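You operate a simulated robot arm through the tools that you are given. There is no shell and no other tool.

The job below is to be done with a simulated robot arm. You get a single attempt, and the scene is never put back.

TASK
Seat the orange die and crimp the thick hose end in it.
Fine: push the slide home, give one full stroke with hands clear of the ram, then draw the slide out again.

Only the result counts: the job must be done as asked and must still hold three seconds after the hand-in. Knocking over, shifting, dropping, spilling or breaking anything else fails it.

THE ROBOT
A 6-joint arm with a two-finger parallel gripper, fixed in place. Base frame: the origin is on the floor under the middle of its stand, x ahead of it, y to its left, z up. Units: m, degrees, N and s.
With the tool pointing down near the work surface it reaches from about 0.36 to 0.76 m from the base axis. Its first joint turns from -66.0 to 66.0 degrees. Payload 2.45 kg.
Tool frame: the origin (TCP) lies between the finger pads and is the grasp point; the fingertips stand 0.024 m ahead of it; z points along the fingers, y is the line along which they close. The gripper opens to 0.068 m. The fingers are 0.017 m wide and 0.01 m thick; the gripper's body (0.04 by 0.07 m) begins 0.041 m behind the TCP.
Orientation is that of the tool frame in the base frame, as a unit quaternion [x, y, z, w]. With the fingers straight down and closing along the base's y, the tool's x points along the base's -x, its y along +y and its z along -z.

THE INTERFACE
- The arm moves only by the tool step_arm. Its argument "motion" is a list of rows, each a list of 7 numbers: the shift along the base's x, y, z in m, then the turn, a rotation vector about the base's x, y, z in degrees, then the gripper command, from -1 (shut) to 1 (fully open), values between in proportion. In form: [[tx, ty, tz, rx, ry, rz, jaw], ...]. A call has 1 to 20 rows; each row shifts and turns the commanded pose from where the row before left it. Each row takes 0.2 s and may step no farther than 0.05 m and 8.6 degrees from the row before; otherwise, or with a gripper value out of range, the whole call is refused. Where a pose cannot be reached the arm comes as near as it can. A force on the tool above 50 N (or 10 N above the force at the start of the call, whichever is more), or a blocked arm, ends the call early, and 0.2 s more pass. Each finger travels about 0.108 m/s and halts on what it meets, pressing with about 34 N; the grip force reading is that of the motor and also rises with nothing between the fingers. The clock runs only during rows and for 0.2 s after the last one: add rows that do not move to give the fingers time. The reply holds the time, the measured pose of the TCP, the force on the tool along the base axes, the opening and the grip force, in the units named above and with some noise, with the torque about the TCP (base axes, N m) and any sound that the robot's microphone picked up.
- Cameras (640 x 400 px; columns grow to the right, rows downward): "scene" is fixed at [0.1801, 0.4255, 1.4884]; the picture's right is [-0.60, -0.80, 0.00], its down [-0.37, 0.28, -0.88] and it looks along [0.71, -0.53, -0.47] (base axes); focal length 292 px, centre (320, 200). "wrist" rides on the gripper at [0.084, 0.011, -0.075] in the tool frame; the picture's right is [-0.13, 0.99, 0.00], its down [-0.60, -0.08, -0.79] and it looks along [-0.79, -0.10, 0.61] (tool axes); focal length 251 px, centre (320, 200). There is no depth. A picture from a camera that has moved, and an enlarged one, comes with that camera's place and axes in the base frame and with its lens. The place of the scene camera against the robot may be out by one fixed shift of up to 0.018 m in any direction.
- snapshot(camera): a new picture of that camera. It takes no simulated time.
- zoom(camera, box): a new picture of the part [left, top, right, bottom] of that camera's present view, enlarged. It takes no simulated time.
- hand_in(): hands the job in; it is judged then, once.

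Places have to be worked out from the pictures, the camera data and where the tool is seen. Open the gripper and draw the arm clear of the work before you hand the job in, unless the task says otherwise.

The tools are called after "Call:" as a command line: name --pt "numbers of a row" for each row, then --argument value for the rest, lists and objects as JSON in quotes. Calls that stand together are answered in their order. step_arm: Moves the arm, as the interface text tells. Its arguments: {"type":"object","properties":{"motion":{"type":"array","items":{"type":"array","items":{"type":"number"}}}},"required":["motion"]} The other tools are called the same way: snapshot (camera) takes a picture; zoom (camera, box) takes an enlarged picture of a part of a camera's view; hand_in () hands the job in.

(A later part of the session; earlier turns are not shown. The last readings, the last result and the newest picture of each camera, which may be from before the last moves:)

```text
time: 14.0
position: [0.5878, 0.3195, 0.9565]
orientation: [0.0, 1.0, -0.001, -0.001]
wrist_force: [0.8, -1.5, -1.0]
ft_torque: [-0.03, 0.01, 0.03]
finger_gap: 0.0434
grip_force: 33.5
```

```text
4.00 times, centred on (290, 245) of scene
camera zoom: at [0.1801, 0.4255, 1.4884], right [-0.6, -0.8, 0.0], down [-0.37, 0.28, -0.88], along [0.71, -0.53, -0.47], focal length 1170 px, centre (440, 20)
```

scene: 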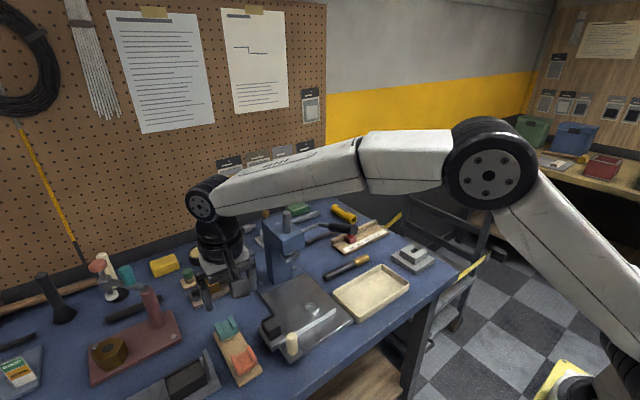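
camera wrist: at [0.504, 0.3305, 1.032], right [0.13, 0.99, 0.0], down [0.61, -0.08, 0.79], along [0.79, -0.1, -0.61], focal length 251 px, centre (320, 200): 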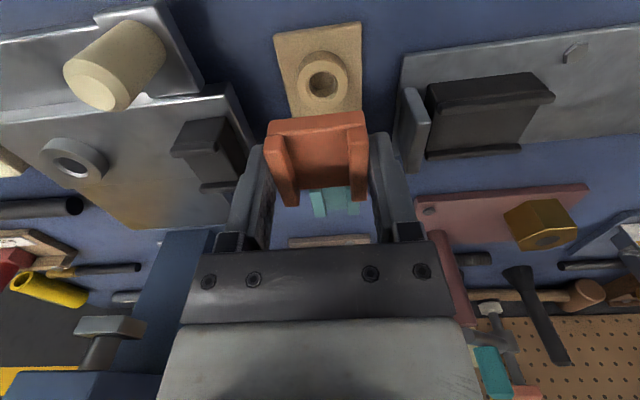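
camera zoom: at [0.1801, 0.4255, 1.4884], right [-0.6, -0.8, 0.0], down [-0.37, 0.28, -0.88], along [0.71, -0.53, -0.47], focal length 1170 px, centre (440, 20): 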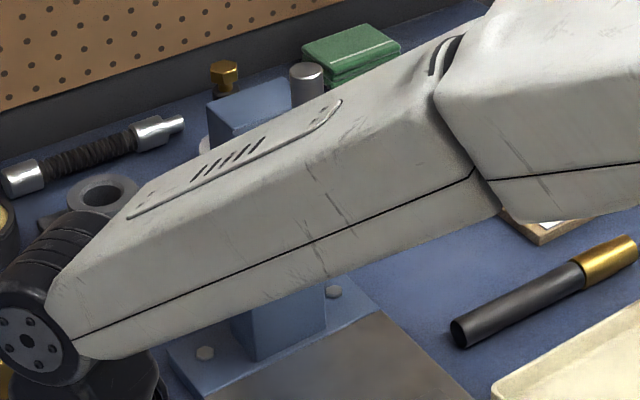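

Press head front face is about x≈0.69 (bottom z≈1.02), so there's room over the slide's seat. I'll raise, move over the slide's ring in the same tool orientation, and compare how the ring appears relative to the rack ring.

Call:
step_arm --pt "0 0 0.045 0 0 0 -0.2" --pt "0.006 -0.045 0 0 0 0 -0.2" --pt "0.006 -0.045 0 0 0 0 -0.2" --pt "0.006 -0.045 0 0 0 0 -0.2" --pt "0.0095 -0.045 0 0 0 0 -0.2" --pt "0 -0.0125 0 0 0 0 -0.2" --pt "0 0 0 0 0 0 -0.2"

Call:
snapshot --camera "wrist"

Call:
zoom --camera "wrist" --box '[220, 20, 420, 180]'

Call:
snapshot --camera "scene"

```text
time: 15.6
position: [0.6166, 0.1267, 1.0023]
orientation: [0.0, 1.0, 0.0, -0.001]
wrist_force: [-0.2, 0.1, -1.0]
ft_torque: [0.02, 0.01, 0.0]
finger_gap: 0.0436
grip_force: 33.9
```

```text
taken
camera wrist: at [0.5318, 0.1378, 1.0772], right [0.13, 0.99, 0.0], down [0.61, -0.08, 0.79], along [0.79, -0.1, -0.61], focal length 251 px, centre (320, 200)
```

wrist: 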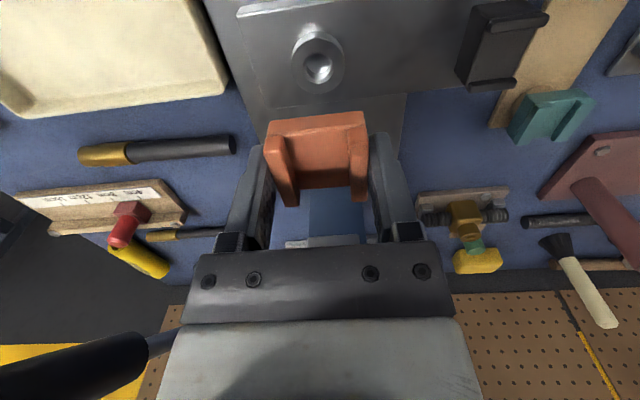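

```text
2.50 times, centred on (320, 100) of wrist
camera zoom: at [0.5318, 0.1378, 1.0772], right [0.13, 0.99, 0.0], down [0.61, -0.08, 0.79], along [0.79, -0.1, -0.61], focal length 629 px, centre (320, 450)
```

zoom: 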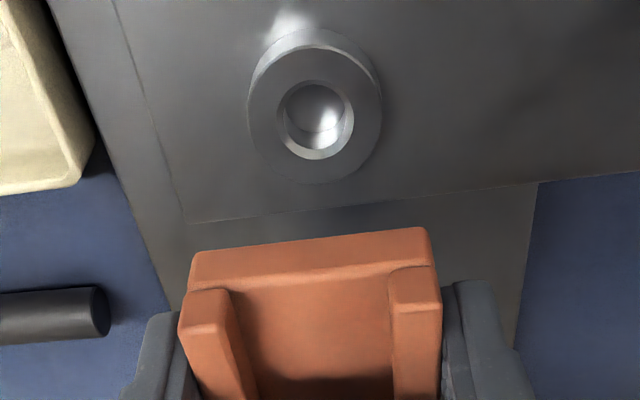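

```text
taken
```

scene: 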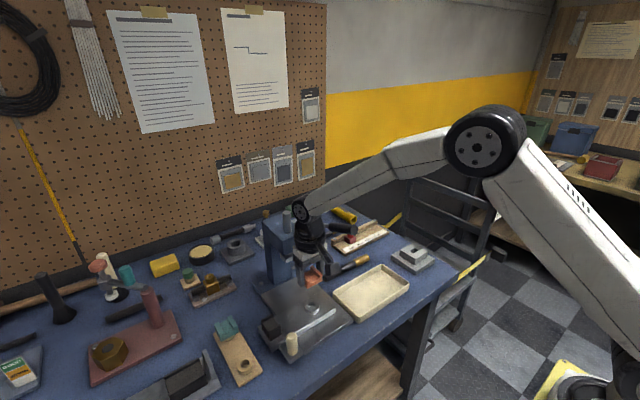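

The slide ring is near (0.616, 0.126), top z≈0.894. I'll now turn the tool −90° about z (camera swinging to +y side, away from the lever) at this height.

Call:
step_arm --pt "0 0 0 0 0 -8.2 -0.2" --pt "0 0 0 0 0 -8.2 -0.2" --pt "0 0 0 0 0 -8.2 -0.2" --pt "0 0 0 0 0 -8.2 -0.2" --pt "0 0 0 0 0 -8.2 -0.2" --pt "0 0 0 0 0 -8.2 -0.2" --pt "0 0 0 0 0 -8.2 -0.2" --pt "0 0 0 0 0 -8.2 -0.2" --pt "0 0 0 0 0 -8.2 -0.2" --pt "0 0 0 0 0 -8.1 -0.2" --pt "0 0 0 0 0 -8.1 -0.2" --pt "0 0 0 0 0 0 -0.2"

Call:
snapshot --camera "wrist"

Call:
zoom --camera "wrist" --box '[200, 20, 440, 180]'

Call:
zoom --camera "scene" --box '[240, 190, 400, 340]'

```text
time: 18.2
position: [0.6144, 0.1261, 1.0026]
orientation: [0.708, 0.706, 0.001, -0.001]
wrist_force: [-1.3, -0.5, -0.8]
ft_torque: [0.02, 0.01, -0.02]
finger_gap: 0.0436
grip_force: 34.5
```

```text
taken
camera wrist: at [0.6261, 0.2106, 1.077], right [0.99, -0.13, 0.0], down [-0.08, -0.61, 0.79], along [-0.1, -0.79, -0.61], focal length 251 px, centre (320, 200)
```

wrist: 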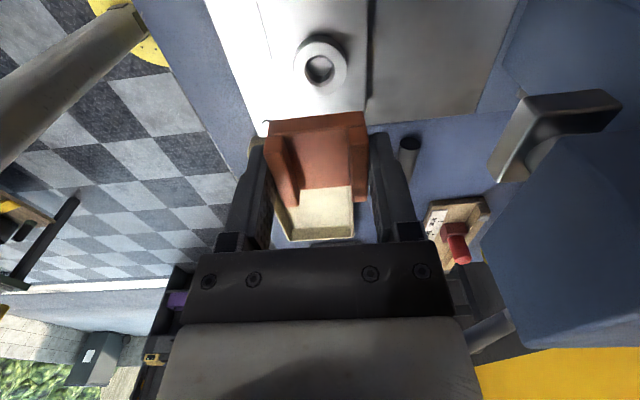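

```text
2.50 times, centred on (320, 100) of wrist
camera zoom: at [0.6261, 0.2106, 1.077], right [0.99, -0.13, 0.0], down [-0.08, -0.61, 0.79], along [-0.1, -0.79, -0.61], focal length 629 px, centre (320, 450)
```

zoom: 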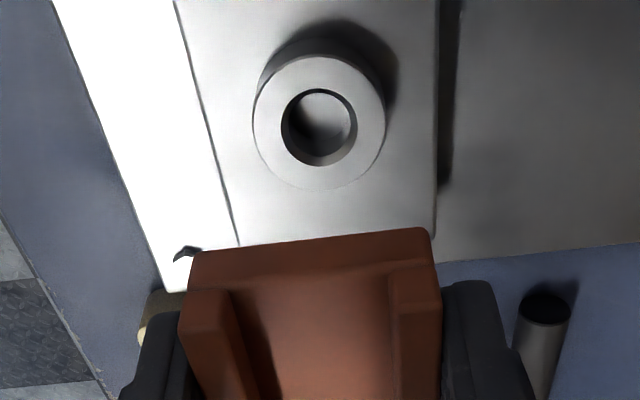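

```text
2.67 times, centred on (320, 265) of scene
camera zoom: at [0.1801, 0.4255, 1.4884], right [-0.6, -0.8, 0.0], down [-0.37, 0.28, -0.88], along [0.71, -0.53, -0.47], focal length 780 px, centre (320, 27)
```

zoom: 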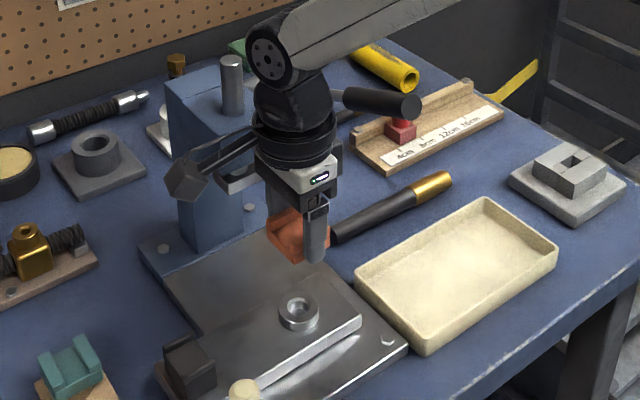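

After the turn, the ring reads (0.615, 0.125) from this side too, and the spigot sits ~3 mm towards the camera from the TCP. I'll shift by (−0.0007, −0.0047), lower to z≈0.972 and compare again.

Call:
step_arm --pt "-0.0007 -0.0047 -0.01 0 0 0 -0.2" --pt "0 0 -0.02 0 0 0 -0.2" --pt "0 0 0 0 0 0 -0.2"

Call:
snapshot --camera "wrist"

Call:
zoom --camera "wrist" --box '[220, 40, 420, 200]'

Call:
zoom --camera "scene" --box '[260, 230, 360, 330]'

```text
time: 19.0
position: [0.6137, 0.1216, 0.9739]
orientation: [0.707, 0.708, 0.0, 0.0]
wrist_force: [0.3, 0.0, -1.3]
ft_torque: [-0.01, 0.01, -0.01]
finger_gap: 0.0437
grip_force: 34.3
```

```text
taken
camera wrist: at [0.6248, 0.2055, 1.047], right [0.99, -0.13, 0.0], down [-0.08, -0.61, 0.79], along [-0.1, -0.79, -0.61], focal length 251 px, centre (320, 200)
```

wrist: 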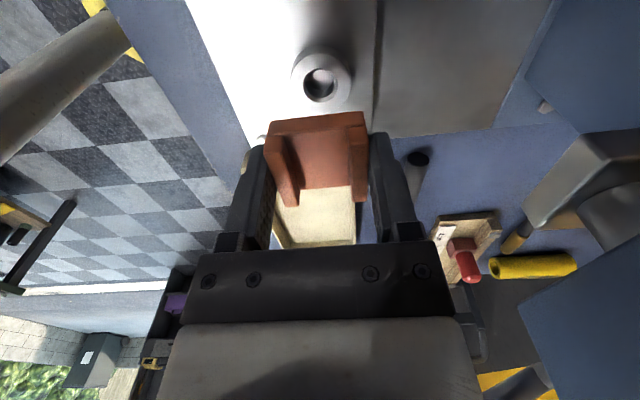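

```text
2.50 times, centred on (320, 120) of wrist
camera zoom: at [0.6248, 0.2055, 1.047], right [0.99, -0.13, 0.0], down [-0.08, -0.61, 0.79], along [-0.1, -0.79, -0.61], focal length 629 px, centre (320, 400)
```

zoom: 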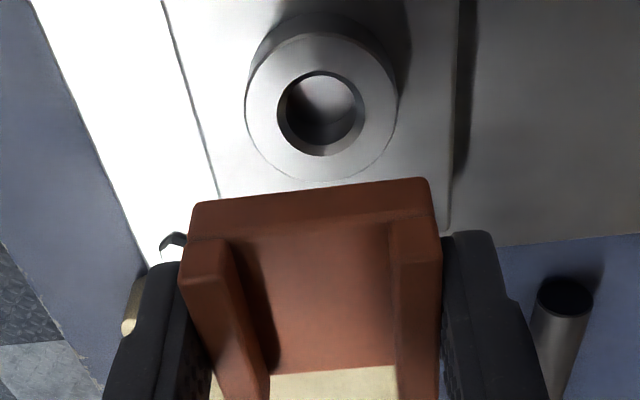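

```text
4.00 times, centred on (310, 280) of scene
camera zoom: at [0.1801, 0.4255, 1.4884], right [-0.6, -0.8, 0.0], down [-0.37, 0.28, -0.88], along [0.71, -0.53, -0.47], focal length 1170 px, centre (360, -120)
```

zoom: 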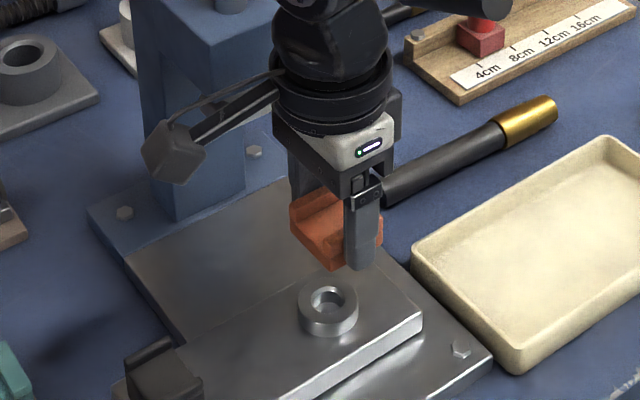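

Ring alignment laterally is good, but the die's offset along the finger-width direction is z-sensitive in my estimates. I'll check how the die sits relative to the finger from the scene camera.

Call:
zoom --camera "scene" --box '[285, 255, 335, 305]'

Call:
zoom --camera "wrist" --box '[240, 100, 400, 220]'

```text
8.00 times, centred on (310, 280) of scene
camera zoom: at [0.1801, 0.4255, 1.4884], right [-0.6, -0.8, 0.0], down [-0.37, 0.28, -0.88], along [0.71, -0.53, -0.47], focal length 2340 px, centre (400, -440)
```

zoom: 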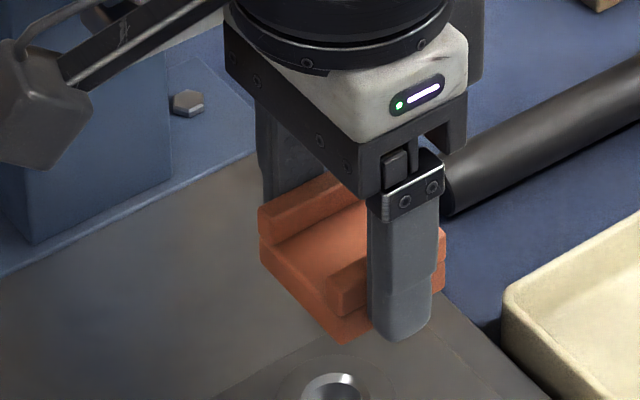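

```text
3.33 times, centred on (320, 160) of wrist
camera zoom: at [0.6248, 0.2055, 1.047], right [0.99, -0.13, 0.0], down [-0.08, -0.61, 0.79], along [-0.1, -0.79, -0.61], focal length 838 px, centre (320, 333)
```

zoom: 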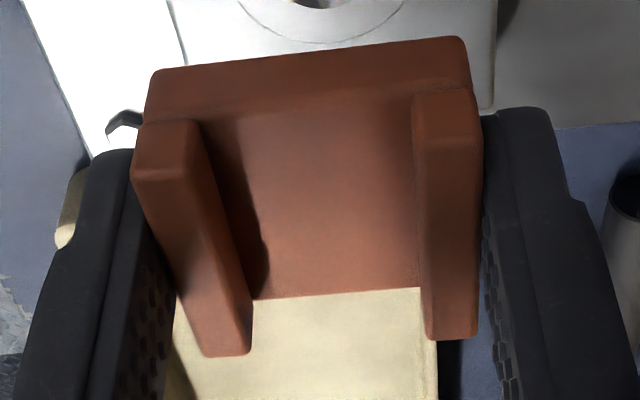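

From the finger/die outline in the scene view, the die centre is ~2 mm to −y of the TCP rather than +y, consistent with my recalibrated heights (rack ring ≈0.870, slide ring ≈0.8975). I'll shift +5 mm in y, lower to just above the expected spigot contact and check from both cameras.

Call:
step_arm --pt "0.0005 0.0053 0 0 0 0 -0.2" --pt "0 0 -0.015 0 0 0 -0.2" --pt "0 0 -0.008 0 0 0 -0.2" --pt "0 0 0 0 0 0 -0.2"

Call:
zoom --camera "wrist" --box '[220, 60, 420, 220]'

Call:
zoom --camera "scene" --box '[285, 260, 345, 320]'

```text
time: 20.0
position: [0.6156, 0.1255, 0.9505]
orientation: [0.707, 0.707, 0.0, 0.001]
wrist_force: [0.4, -0.4, 0.0]
ft_torque: [0.0, 0.0, 0.01]
finger_gap: 0.0438
grip_force: 34.1
```

```text
2.50 times, centred on (320, 140) of wrist
camera zoom: at [0.626, 0.2101, 1.0239], right [0.99, -0.13, 0.0], down [-0.08, -0.61, 0.79], along [-0.1, -0.79, -0.61], focal length 629 px, centre (320, 350)
```

zoom: 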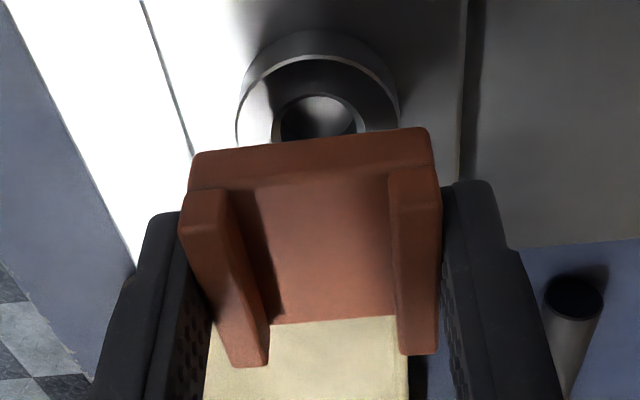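

```text
6.67 times, centred on (315, 290) of scene
camera zoom: at [0.1801, 0.4255, 1.4884], right [-0.6, -0.8, 0.0], down [-0.37, 0.28, -0.88], along [0.71, -0.53, -0.47], focal length 1950 px, centre (353, -400)
```

zoom: 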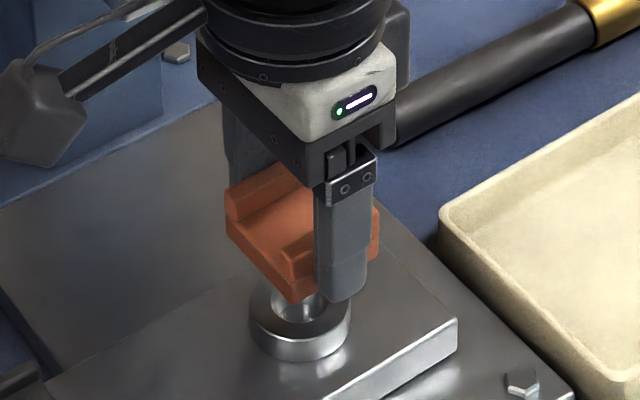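

The spigot seems visible between die and ring; zooming closer.

Call:
zoom --camera "scene" --box '[298, 282, 328, 312]'

Call:
zoom --camera "wrist" --box '[280, 70, 360, 125]'

```text
13.33 times, centred on (313, 297) of scene
camera zoom: at [0.1801, 0.4255, 1.4884], right [-0.6, -0.8, 0.0], down [-0.37, 0.28, -0.88], along [0.71, -0.53, -0.47], focal length 3899 px, centre (413, -1093)
```

zoom: 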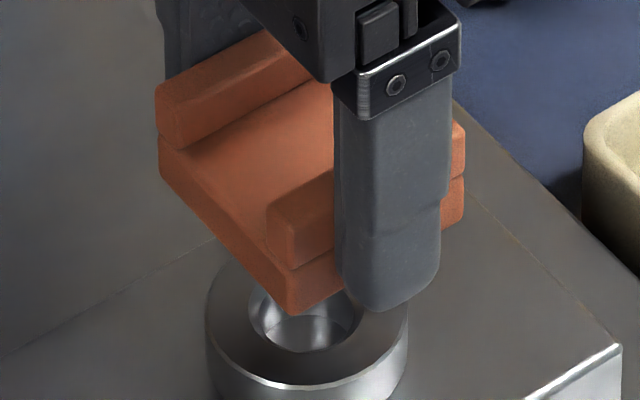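

```text
7.27 times, centred on (320, 98) of wrist
camera zoom: at [0.626, 0.2101, 1.0239], right [0.99, -0.13, 0.0], down [-0.08, -0.61, 0.79], along [-0.1, -0.79, -0.61], focal length 1829 px, centre (320, 946)
```

zoom: 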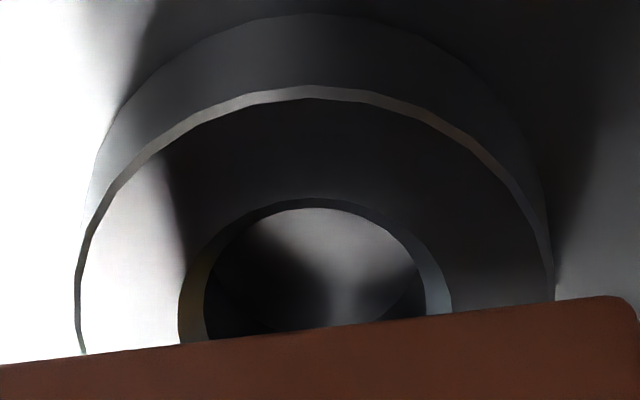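

Scene geometry suggests the ring is still ~1–2 mm to +y of the die. I'll nudge +1.2 mm in y and descend in small steps, watching forces.

Call:
step_arm --pt "0 0.0012 -0.003 0 0 0 -0.2" --pt "0 0 -0.003 0 0 0 -0.2" --pt "0 0 -0.003 0 0 0 -0.2" --pt "0 0 -0.002 0 0 0 -0.2" --pt "0 0 0 0 0 0 -0.2"

Call:
zoom --camera "scene" --box '[298, 282, 328, 312]'

Call:
zoom --camera "wrist" --box '[280, 70, 360, 125]'

```text
time: 21.2
position: [0.6159, 0.1276, 0.9392]
orientation: [0.707, 0.707, 0.001, -0.001]
wrist_force: [-0.6, -0.3, -1.1]
ft_torque: [-0.02, 0.01, 0.02]
finger_gap: 0.0437
grip_force: 34.3
```

```text
13.33 times, centred on (313, 297) of scene
camera zoom: at [0.1801, 0.4255, 1.4884], right [-0.6, -0.8, 0.0], down [-0.37, 0.28, -0.88], along [0.71, -0.53, -0.47], focal length 3899 px, centre (413, -1093)
```

zoom: 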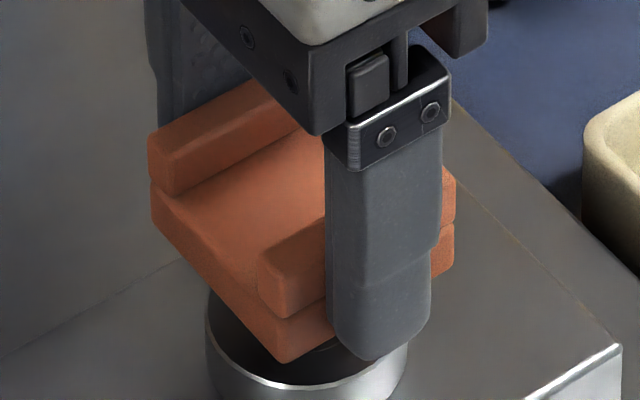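

```text
7.27 times, centred on (320, 98) of wrist
camera zoom: at [0.6262, 0.2121, 1.013], right [0.99, -0.13, 0.0], down [-0.08, -0.61, 0.79], along [-0.1, -0.79, -0.61], focal length 1829 px, centre (320, 946)
```

zoom: 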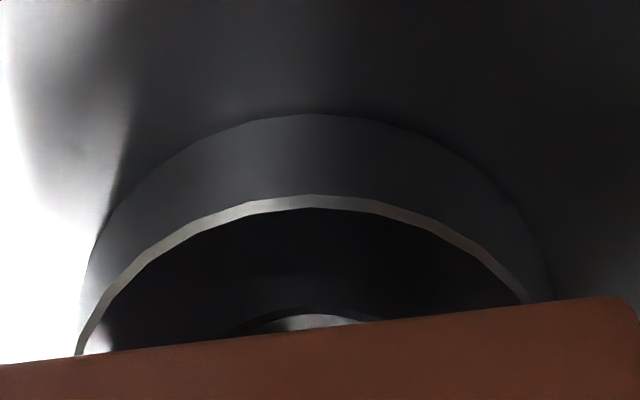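

Now both cameras agree within ~0.5 mm. Continuing down in 2 mm steps, watching for contact.

Call:
step_arm --pt "0 -0.0004 -0.002 0 0 0 -0.2" --pt "0 0 -0.002 0 0 0 -0.2" --pt "0 0 -0.002 0 0 0 -0.2" --pt "0 0 0 0 0 0 -0.2"

```text
time: 22.2
position: [0.6156, 0.1269, 0.934]
orientation: [0.707, 0.707, 0.001, -0.001]
wrist_force: [-0.6, 1.2, -0.6]
ft_torque: [-0.01, 0.03, 0.03]
finger_gap: 0.0436
grip_force: 33.7
```

No contact yet at z≈0.933. Continuing.

Call:
step_arm --pt "0 0 -0.002 0 0 0 -0.2" --pt "0 0 -0.002 0 0 0 -0.2" --pt "0 0 0 0 0 0 -0.2"

Call:
zoom --camera "scene" --box '[298, 282, 328, 312]'

```text
time: 23.0
position: [0.6155, 0.128, 0.9294]
orientation: [0.707, 0.707, 0.001, -0.001]
wrist_force: [-0.3, -0.1, -0.3]
ft_torque: [-0.01, -0.02, 0.01]
finger_gap: 0.0433
grip_force: 34.4
```

```text
13.33 times, centred on (313, 297) of scene
camera zoom: at [0.1801, 0.4255, 1.4884], right [-0.6, -0.8, 0.0], down [-0.37, 0.28, -0.88], along [0.71, -0.53, -0.47], focal length 3899 px, centre (413, -1093)
```

zoom: 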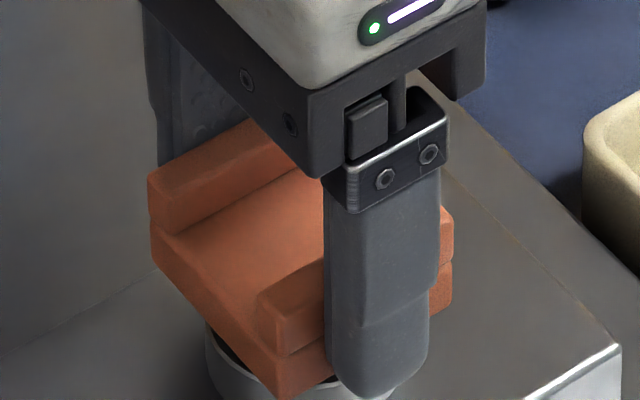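

Remaining gap is ~7 mm with no force. Continuing down.

Call:
step_arm --pt "0 0 -0.002 0 0 0 -0.2" --pt "0 0 -0.002 0 0 0 -0.2" --pt "0 0 0 0 0 0 -0.2"

```text
time: 23.8
position: [0.6146, 0.128, 0.9252]
orientation: [0.707, 0.707, 0.0, 0.0]
wrist_force: [-1.3, -0.2, -1.3]
ft_torque: [-0.01, 0.03, -0.01]
finger_gap: 0.0436
grip_force: 34.5
```

Call:
step_arm --pt "0 0 -0.0015 0 0 0 -0.2" --pt "0 0 -0.0015 0 0 0 -0.2" --pt "0 0 0 0 0 0 -0.2"

Call:
zoom --camera "scene" --box '[298, 282, 328, 312]'

```text
time: 24.6
position: [0.6156, 0.1269, 0.9238]
orientation: [0.707, 0.707, 0.003, 0.001]
wrist_force: [0.5, -5.1, 19.0]
ft_torque: [-0.19, 0.18, -0.03]
finger_gap: 0.0435
grip_force: 34.3
```

```text
13.33 times, centred on (313, 297) of scene
camera zoom: at [0.1797, 0.4253, 1.4885], right [-0.6, -0.8, 0.0], down [-0.37, 0.28, -0.88], along [0.71, -0.53, -0.47], focal length 3899 px, centre (413, -1093)
```

zoom: 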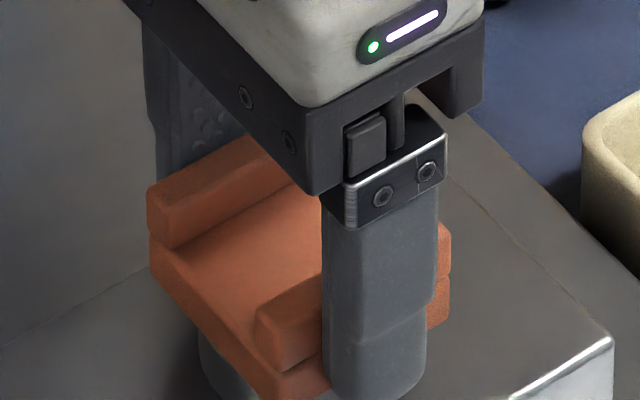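

Contact at z≈0.9235 with 19 N up, and the slide shifted ~1–2 mm (it's free along x). I need to see whether the die is seated or the spigot is on the rim.

Call:
zoom --camera "scene" --box '[295, 290, 330, 325]'

Call:
snapshot --camera "wrist"

Call:
zoom --camera "wrist" --box '[270, 80, 370, 150]'

```text
11.43 times, centred on (312, 308) of scene
camera zoom: at [0.1797, 0.4253, 1.4885], right [-0.6, -0.8, 0.0], down [-0.37, 0.28, -0.88], along [0.71, -0.53, -0.47], focal length 3342 px, centre (406, -1029)
```

zoom: 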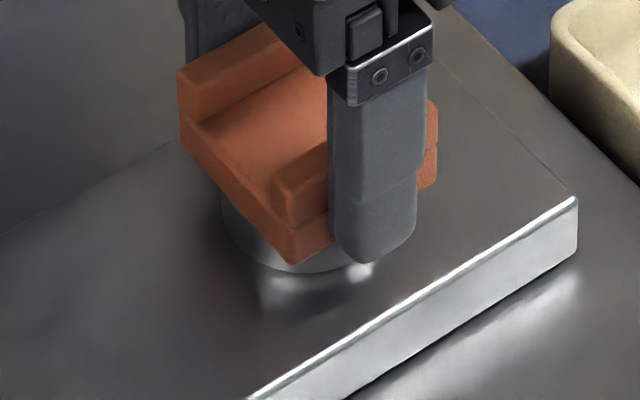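

```text
taken
camera wrist: at [0.627, 0.2117, 0.9983], right [0.99, -0.13, 0.0], down [-0.08, -0.61, 0.79], along [-0.1, -0.78, -0.61], focal length 251 px, centre (320, 200)
```

wrist: 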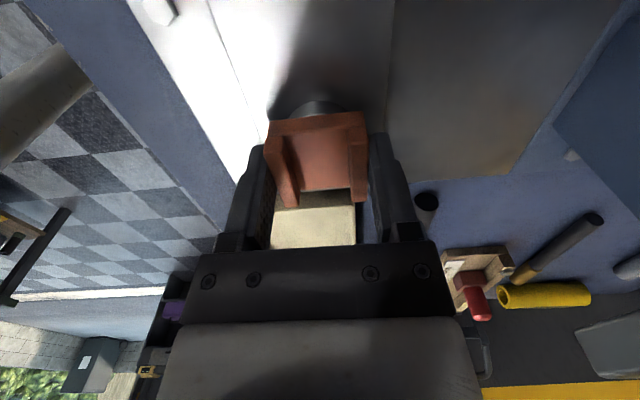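

```text
5.71 times, centred on (320, 115) of wrist
camera zoom: at [0.627, 0.2117, 0.9983], right [0.99, -0.13, 0.0], down [-0.08, -0.61, 0.79], along [-0.1, -0.78, -0.61], focal length 1437 px, centre (320, 686)
```

zoom: 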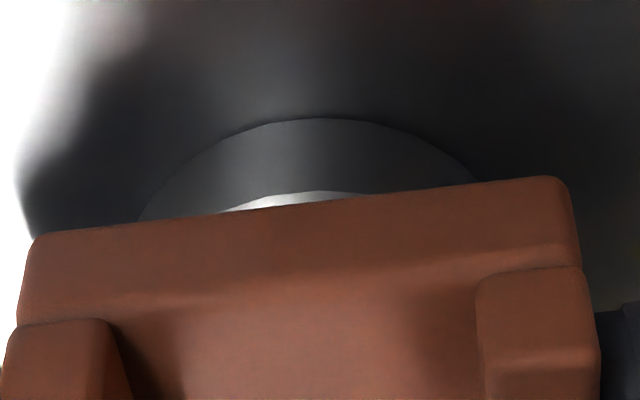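

The die's bottom centre now projects right onto the ring's top centre (gap ≈0), so the spigot appears engaged and the slide self-aligned in x. I'll ease the preload and open the jaw.

Call:
step_arm --pt "0 0 0.001 0 0 0 -0.2" --pt "0 0 0 0 0 0 0.35" --pt "0 0 0 0 0 0 0.6" --pt "0 0 0 0 0 0 0.75" --pt "0 0 0 0 0 0 0.75"

Call:
zoom --camera "scene" --box '[295, 290, 330, 325]'

Call:
zoom --camera "wrist" --box '[240, 80, 400, 200]'

```text
time: 25.8
position: [0.6157, 0.127, 0.9227]
orientation: [0.707, 0.707, 0.0, -0.001]
wrist_force: [0.0, 0.9, 1.0]
ft_torque: [0.03, 0.02, 0.02]
finger_gap: 0.0594
grip_force: 0.1
```

```text
11.43 times, centred on (312, 308) of scene
camera zoom: at [0.1801, 0.4255, 1.4884], right [-0.6, -0.8, 0.0], down [-0.37, 0.28, -0.88], along [0.71, -0.53, -0.47], focal length 3342 px, centre (406, -1029)
```

zoom: 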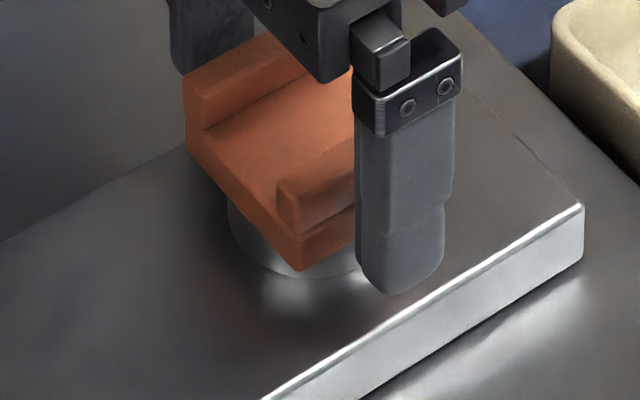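

```text
3.33 times, centred on (320, 140) of wrist
camera zoom: at [0.6261, 0.2118, 0.997], right [0.99, -0.13, 0.0], down [-0.08, -0.61, 0.79], along [-0.1, -0.79, -0.61], focal length 838 px, centre (320, 400)
```

zoom: 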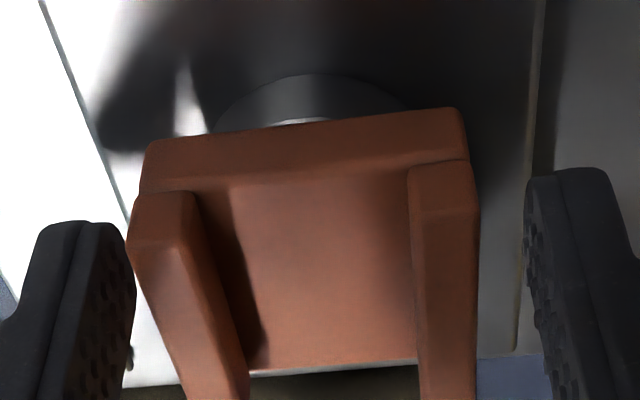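

Released; the die stays upright on the ring. I'll raise straight up and inspect the seating.

Call:
step_arm --pt "0 0 0.01 0 0 0 0.75" --pt "0 0 0.02 0 0 0 0.75" --pt "0 0 0.03 0 0 0 0.75" --pt "0 0 0.03 0 0 0 0.9"

Call:
zoom --camera "scene" --box '[290, 285, 335, 330]'

Call:
snapshot --camera "wrist"

Call:
zoom --camera "wrist" --box '[260, 20, 380, 110]'

```text
time: 26.8
position: [0.6155, 0.127, 1.0114]
orientation: [0.706, 0.708, 0.001, -0.001]
wrist_force: [0.3, -0.7, -0.7]
ft_torque: [-0.01, 0.0, 0.01]
finger_gap: 0.0648
grip_force: 0.0
```

```text
8.89 times, centred on (312, 308) of scene
camera zoom: at [0.18, 0.4255, 1.4884], right [-0.6, -0.8, 0.0], down [-0.37, 0.28, -0.88], along [0.71, -0.53, -0.47], focal length 2600 px, centre (387, -756)
```

zoom: 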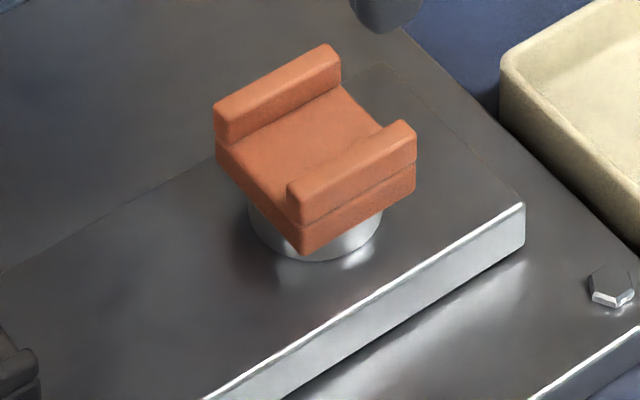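

```text
taken
camera wrist: at [0.6262, 0.2122, 1.0864], right [0.99, -0.13, 0.0], down [-0.08, -0.61, 0.79], along [-0.1, -0.79, -0.61], focal length 251 px, centre (320, 200)
```

wrist: 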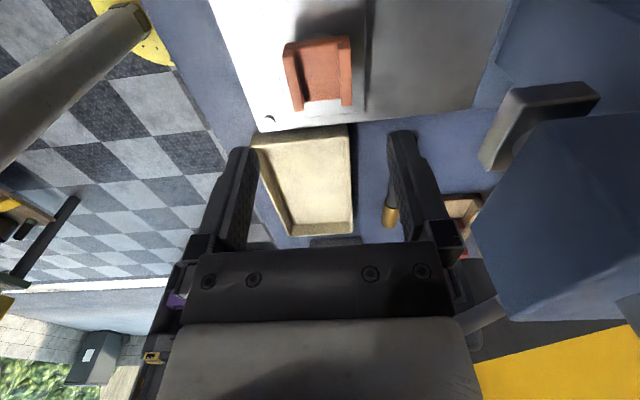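

```text
4.44 times, centred on (320, 65) of wrist
camera zoom: at [0.6262, 0.2122, 1.0864], right [0.99, -0.13, 0.0], down [-0.08, -0.61, 0.79], along [-0.1, -0.79, -0.61], focal length 1118 px, centre (320, 800)
```

zoom: 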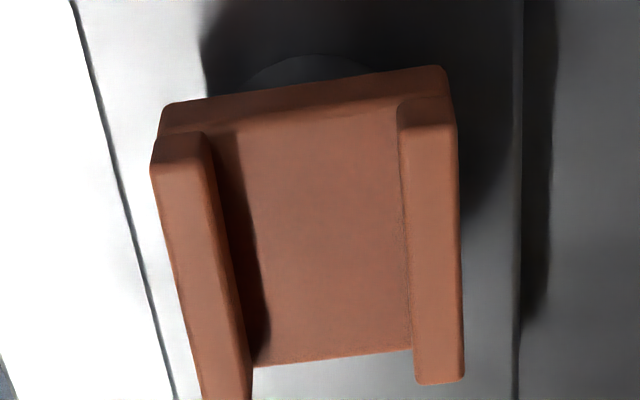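

The die sits level and centred on the ring with its channel along y. Next the hose: I'll back away from the press while turning the tool +90°, then go to the −y side and turn another +90° so the camera ends up away from the lever.

Call:
step_arm --pt "0 0 0.03 0 0 0 0.9" --pt "-0.015 0 0.01 0 0 8.2 0.9" --pt "-0.015 0 0.01 0 0 8.2 0.9" --pt "-0.015 0 0.01 0 0 8.2 0.9" --pt "-0.015 0 0.01 0 0 8.2 0.9" --pt "-0.015 0 0.01 0 0 8.2 1" --pt "-0.015 0 0.01 0 0 8.2 1" --pt "-0.015 0 0.01 0 0 8.2 1" --pt "-0.015 0 0.01 0 0 8.2 1" --pt "-0.015 0 0 0 0 8.2 1" --pt "-0.015 0 0 0 0 8.1 1" --pt "-0.015 0 0 0 0 8.1 1"

Call:
step_arm --pt "-0.015 -0.045 0 0 0 0 1" --pt "0 -0.05 0 0 0 0 1" --pt "0 -0.05 0 0 0 0 1" --pt "0 -0.05 0 0 0 0 1" --pt "0 -0.05 0 0 0 0 1"

Call:
snapshot --camera "wrist"

Call:
snapshot --camera "scene"

```text
time: 29.4
position: [0.4496, 0.1272, 1.1229]
orientation: [-0.001, 1.0, 0.0, -0.001]
wrist_force: [0.1, 0.5, -0.2]
ft_torque: [-0.02, 0.02, 0.0]
finger_gap: 0.068
grip_force: 0.0
```

```text
time: 30.6
position: [0.4355, -0.1153, 1.124]
orientation: [-0.001, 1.0, 0.0, 0.0]
wrist_force: [-0.6, -0.4, -0.6]
ft_torque: [0.02, 0.02, -0.01]
finger_gap: 0.0681
grip_force: 0.0
```

```text
taken
camera wrist: at [0.3509, -0.1033, 1.1982], right [0.13, 0.99, 0.0], down [0.61, -0.08, 0.79], along [0.79, -0.1, -0.61], focal length 251 px, centre (320, 200)
```

wrist: 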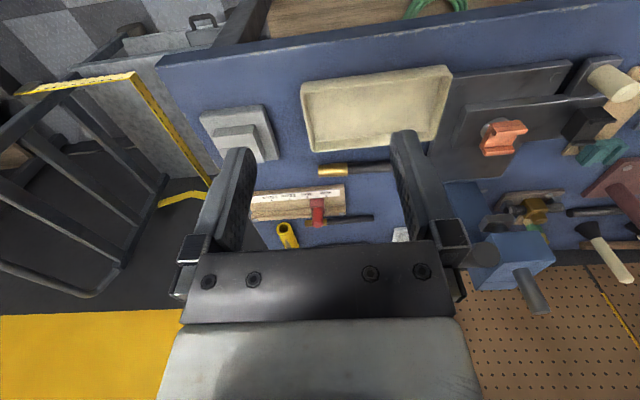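

```text
taken
```

scene: 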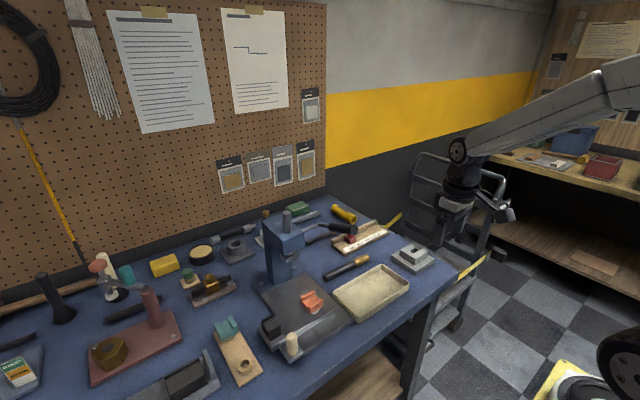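

Scene is unobstructed; I'll check the die seating again and measure the hose from this wrist view.

Call:
zoom --camera "scene" --box '[290, 280, 335, 325]'

Call:
zoom --camera "wrist" --box '[280, 130, 440, 210]'

Call:
zoom --camera "scene" --box '[315, 245, 385, 290]'

Call:
zoom --camera "wrist" --box '[440, 50, 640, 180]'

```text
8.89 times, centred on (312, 302) of scene
camera zoom: at [0.18, 0.4255, 1.4884], right [-0.6, -0.8, 0.0], down [-0.37, 0.28, -0.88], along [0.71, -0.53, -0.47], focal length 2600 px, centre (387, -711)
```

zoom: 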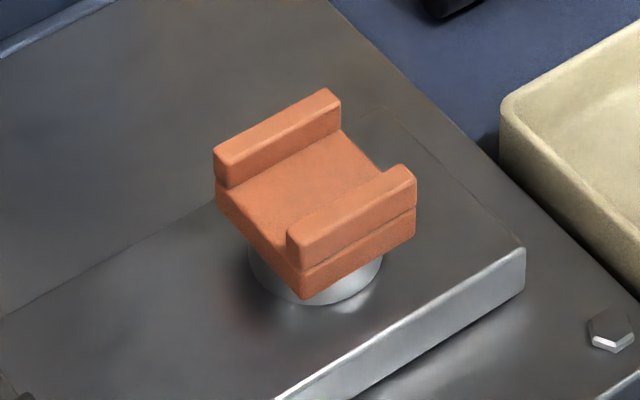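

```text
4.00 times, centred on (360, 170) of wrist
camera zoom: at [0.3509, -0.1033, 1.1982], right [0.13, 0.99, 0.0], down [0.61, -0.08, 0.79], along [0.79, -0.1, -0.61], focal length 1006 px, centre (160, 320)
```

zoom: 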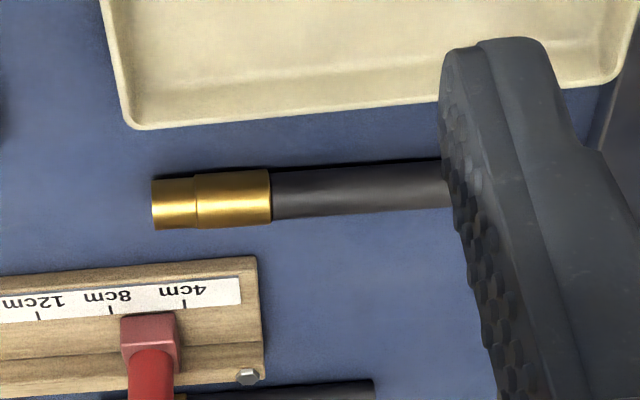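

```text
8.89 times, centred on (350, 268) of scene
camera zoom: at [0.18, 0.4255, 1.4884], right [-0.6, -0.8, 0.0], down [-0.37, 0.28, -0.88], along [0.71, -0.53, -0.47], focal length 2600 px, centre (53, -400)
```

zoom: 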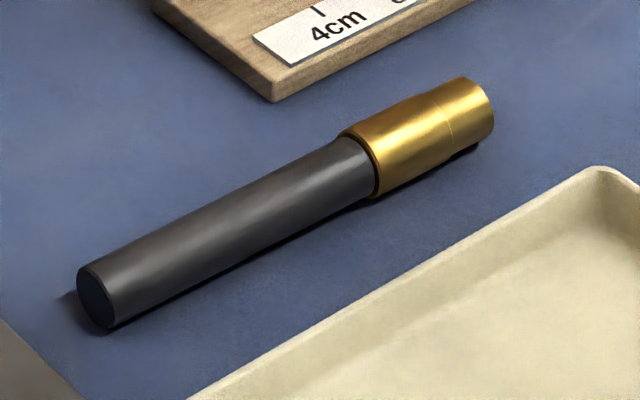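

```text
3.08 times, centred on (540, 115) of wrist
camera zoom: at [0.3509, -0.1033, 1.1982], right [0.13, 0.99, 0.0], down [0.61, -0.08, 0.79], along [0.79, -0.1, -0.61], focal length 774 px, centre (-357, 462)
```

zoom: 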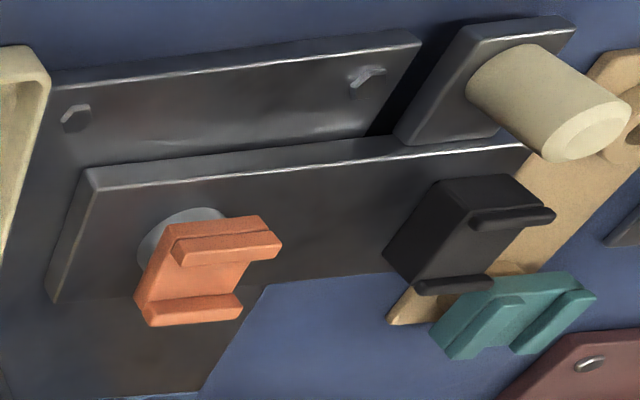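

Die seating looks flush. The hose's ferrule spans roughly y −0.155…−0.097 with the black body to y≈+0.02, at x≈0.70. I'll turn the tool +90° here so the jaw closes along x with the camera on the −y side.

Call:
step_arm --pt "0 0 0 0 0 8.2 1" --pt "0 0 0 0 0 8.2 1" --pt "0 0 0 0 0 8.2 1" --pt "0 0 0 0 0 8.2 1" --pt "0 0 0 0 0 8.2 1" --pt "0 0 0 0 0 8.2 1" --pt "0 0 0 0 0 8.2 1" --pt "0 0 0 0 0 8.2 1" --pt "0 0 0 0 0 8.2 1" --pt "0 0 0 0 0 8.1 1" --pt "0 0 0 0 0 8.1 1" --pt "0 0 0 0 0 0 1"

Call:
snapshot --camera "scene"

```text
time: 33.2
position: [0.4362, -0.1188, 1.1213]
orientation: [0.708, -0.706, 0.0, 0.0]
wrist_force: [0.0, 0.5, -0.5]
ft_torque: [0.0, 0.02, -0.05]
finger_gap: 0.068
grip_force: 0.0
```

```text
taken
```

scene: 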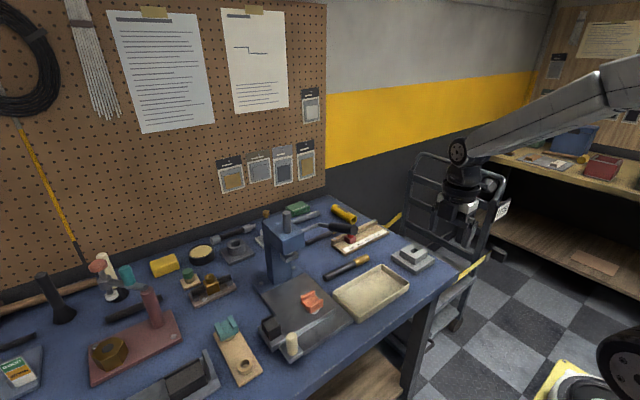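

The turn completed. Now I'll travel forward at z≈1.12, staying at y≈−0.13 (clear of the lever), and look at the hose.

Call:
step_arm --pt "0.045 -0.004 0 0 0 0 1" --pt "0.045 -0.004 0 0 0 0 1" --pt "0.045 -0.002 0 0 0 0 1" --pt "0.045 0 0 0 0 0 1" --pt "0.045 0 0 0 0 0 1" --pt "0.035 0 0 0 0 0 1" --pt "0 0 0 0 0 0 1"

Call:
snapshot --camera "wrist"

Call:
snapshot --camera "scene"

```text
time: 34.8
position: [0.6951, -0.1272, 1.123]
orientation: [-0.707, 0.707, 0.0, -0.001]
wrist_force: [0.5, 0.2, 0.5]
ft_torque: [0.04, 0.04, 0.0]
finger_gap: 0.0678
grip_force: 0.0
```

```text
taken
camera wrist: at [0.6844, -0.2106, 1.1971], right [-0.99, 0.13, 0.0], down [0.08, 0.61, 0.79], along [0.1, 0.79, -0.61], focal length 251 px, centre (320, 200)
```

wrist: 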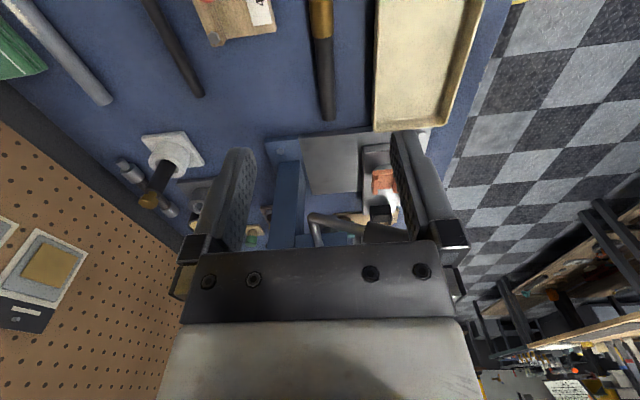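

```text
taken
```

scene: 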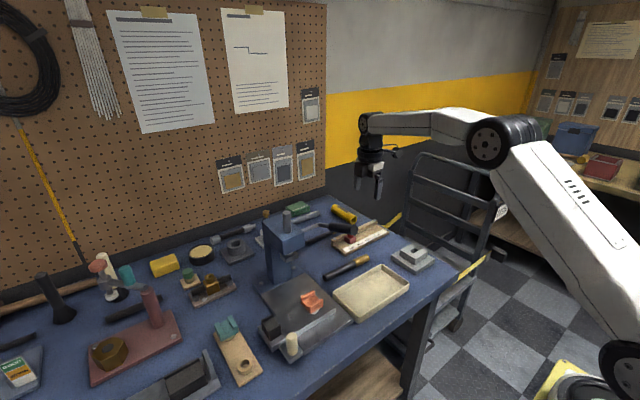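

The hose is visible lengthwise in front of the camera. Zooming for accurate x and the ferrule boundary.

Call:
zoom --camera "wrist" --box '[260, 0, 380, 130]'

Call:
zoom --camera "wrist" --box '[260, 120, 420, 250]'

```text
3.08 times, centred on (320, 65) of wrist
camera zoom: at [0.6844, -0.2106, 1.1971], right [-0.99, 0.13, 0.0], down [0.08, 0.61, 0.79], along [0.1, 0.79, -0.61], focal length 774 px, centre (320, 615)
```

zoom: 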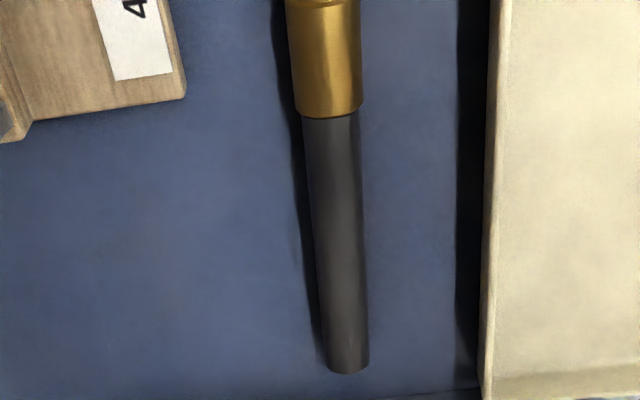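

```text
3.08 times, centred on (340, 185) of wrist
camera zoom: at [0.6844, -0.2106, 1.1971], right [-0.99, 0.13, 0.0], down [0.08, 0.61, 0.79], along [0.1, 0.79, -0.61], focal length 774 px, centre (258, 246)
```

zoom: 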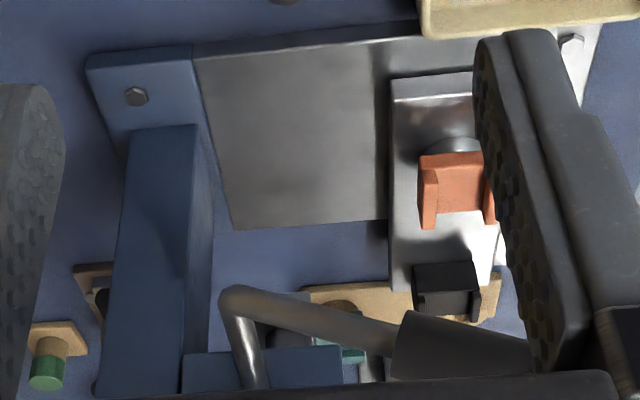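

Hose axis: x≈0.6945 at y=−0.09 to x≈0.700 at y=+0.022 (≈2.8° yaw), ferrule edge at y≈−0.0975. I'll move over the black body at y≈−0.076, match the yaw, and narrow the jaw to ~46 mm while lowering partway.

Call:
step_arm --pt "0.001 0.026 0 0 0 -2.8 0.6" --pt "0 0.0254 0 0 0 0 0.35" --pt "0 0 -0.045 0 0 0 0.35" --pt "0 0 -0.045 0 0 0 0.35" --pt "0 0 -0.045 0 0 0 0.35" --pt "0 0 -0.03 0 0 0 0.35" --pt "0 0 0 0 0 0 0.35"

Call:
snapshot --camera "wrist"

Call:
zoom --camera "wrist" --box '[240, 40, 400, 200]'

Call:
zoom --camera "scene" --box '[270, 180, 430, 290]'

```text
time: 36.4
position: [0.6962, -0.0738, 0.9583]
orientation: [-0.69, 0.724, -0.001, 0.0]
wrist_force: [-0.9, 0.3, 0.2]
ft_torque: [0.04, 0.01, -0.01]
finger_gap: 0.046
grip_force: 0.1
```

```text
taken
camera wrist: at [0.6813, -0.1565, 1.032], right [-0.98, 0.18, 0.0], down [0.11, 0.6, 0.79], along [0.14, 0.78, -0.61], focal length 251 px, centre (320, 200)
```

wrist: 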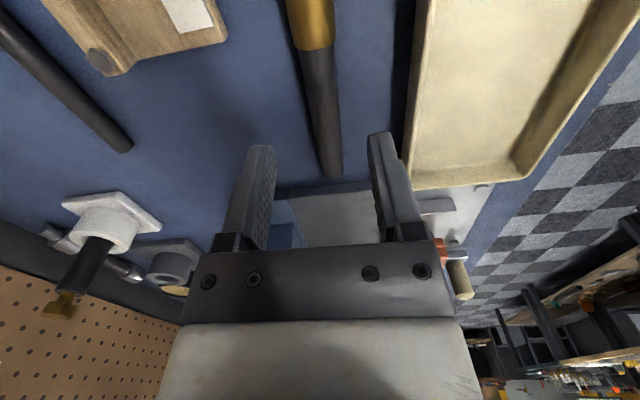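

```text
2.50 times, centred on (320, 120) of wrist
camera zoom: at [0.6813, -0.1565, 1.032], right [-0.98, 0.18, 0.0], down [0.11, 0.6, 0.79], along [0.14, 0.78, -0.61], focal length 629 px, centre (320, 400)
```

zoom: 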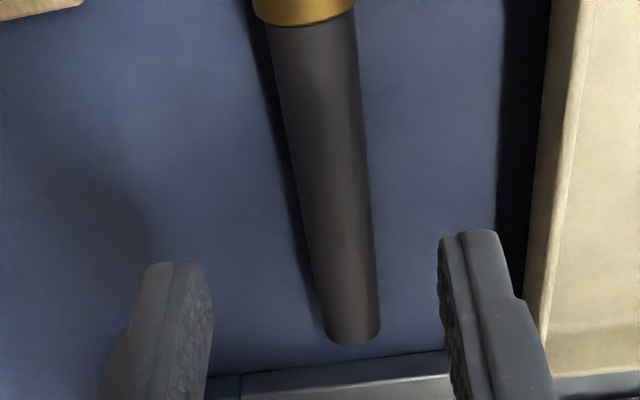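

```text
3.64 times, centred on (350, 235) of scene
camera zoom: at [0.1801, 0.4255, 1.4884], right [-0.6, -0.8, 0.0], down [-0.37, 0.28, -0.88], along [0.71, -0.53, -0.47], focal length 1064 px, centre (211, 73)
```

zoom: 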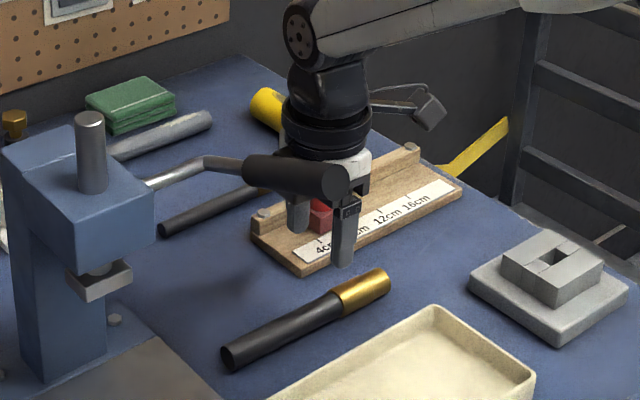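

Axis and yaw match the hose (x≈0.6955 at the grip point). Descending gradually to put the fingertips just above the mat.

Call:
step_arm --pt "0 0 -0.03 0 0 0 0.35" --pt "0 0 -0.025 0 0 0 0.35" --pt "0 0 -0.015 0 0 0 0.35" --pt "0 0 -0.006 0 0 0 0.35" --pt "0 0 0 0 0 0 0.35"

Call:
zoom --camera "wrist" --box '[220, 40, 420, 220]'

Call:
zoom --camera "scene" --box '[310, 220, 390, 290]'

```text
time: 37.6
position: [0.6972, -0.0753, 0.8831]
orientation: [-0.689, 0.724, 0.0, -0.001]
wrist_force: [0.1, 0.5, 0.7]
ft_torque: [-0.02, 0.02, -0.02]
finger_gap: 0.0458
grip_force: 0.1
```

```text
2.22 times, centred on (320, 130) of wrist
camera zoom: at [0.6813, -0.1574, 0.9564], right [-0.98, 0.18, 0.0], down [0.11, 0.6, 0.79], along [0.14, 0.78, -0.61], focal length 559 px, centre (320, 356)
```

zoom: 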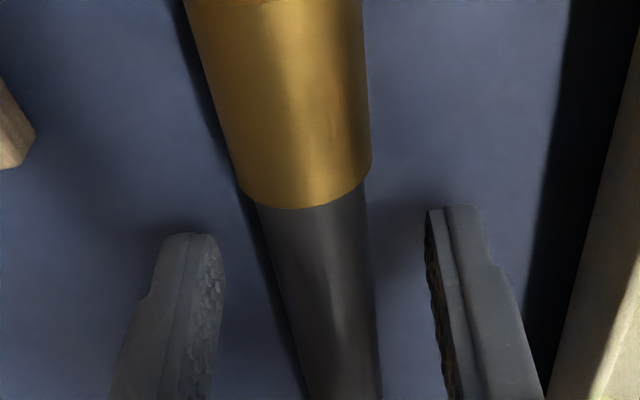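

```text
5.71 times, centred on (350, 255) of scene
camera zoom: at [0.1801, 0.4255, 1.4884], right [-0.6, -0.8, 0.0], down [-0.37, 0.28, -0.88], along [0.71, -0.53, -0.47], focal length 1671 px, centre (149, -114)
```

zoom: 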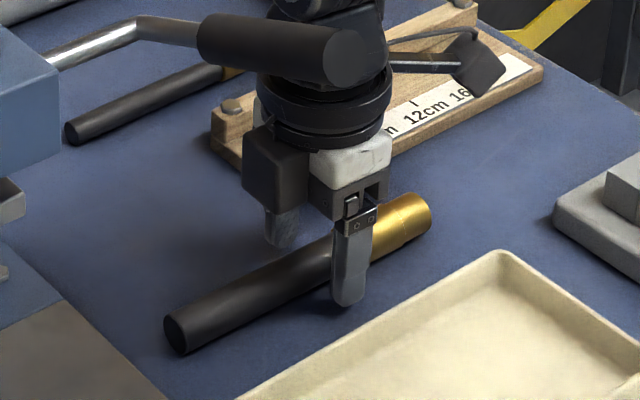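

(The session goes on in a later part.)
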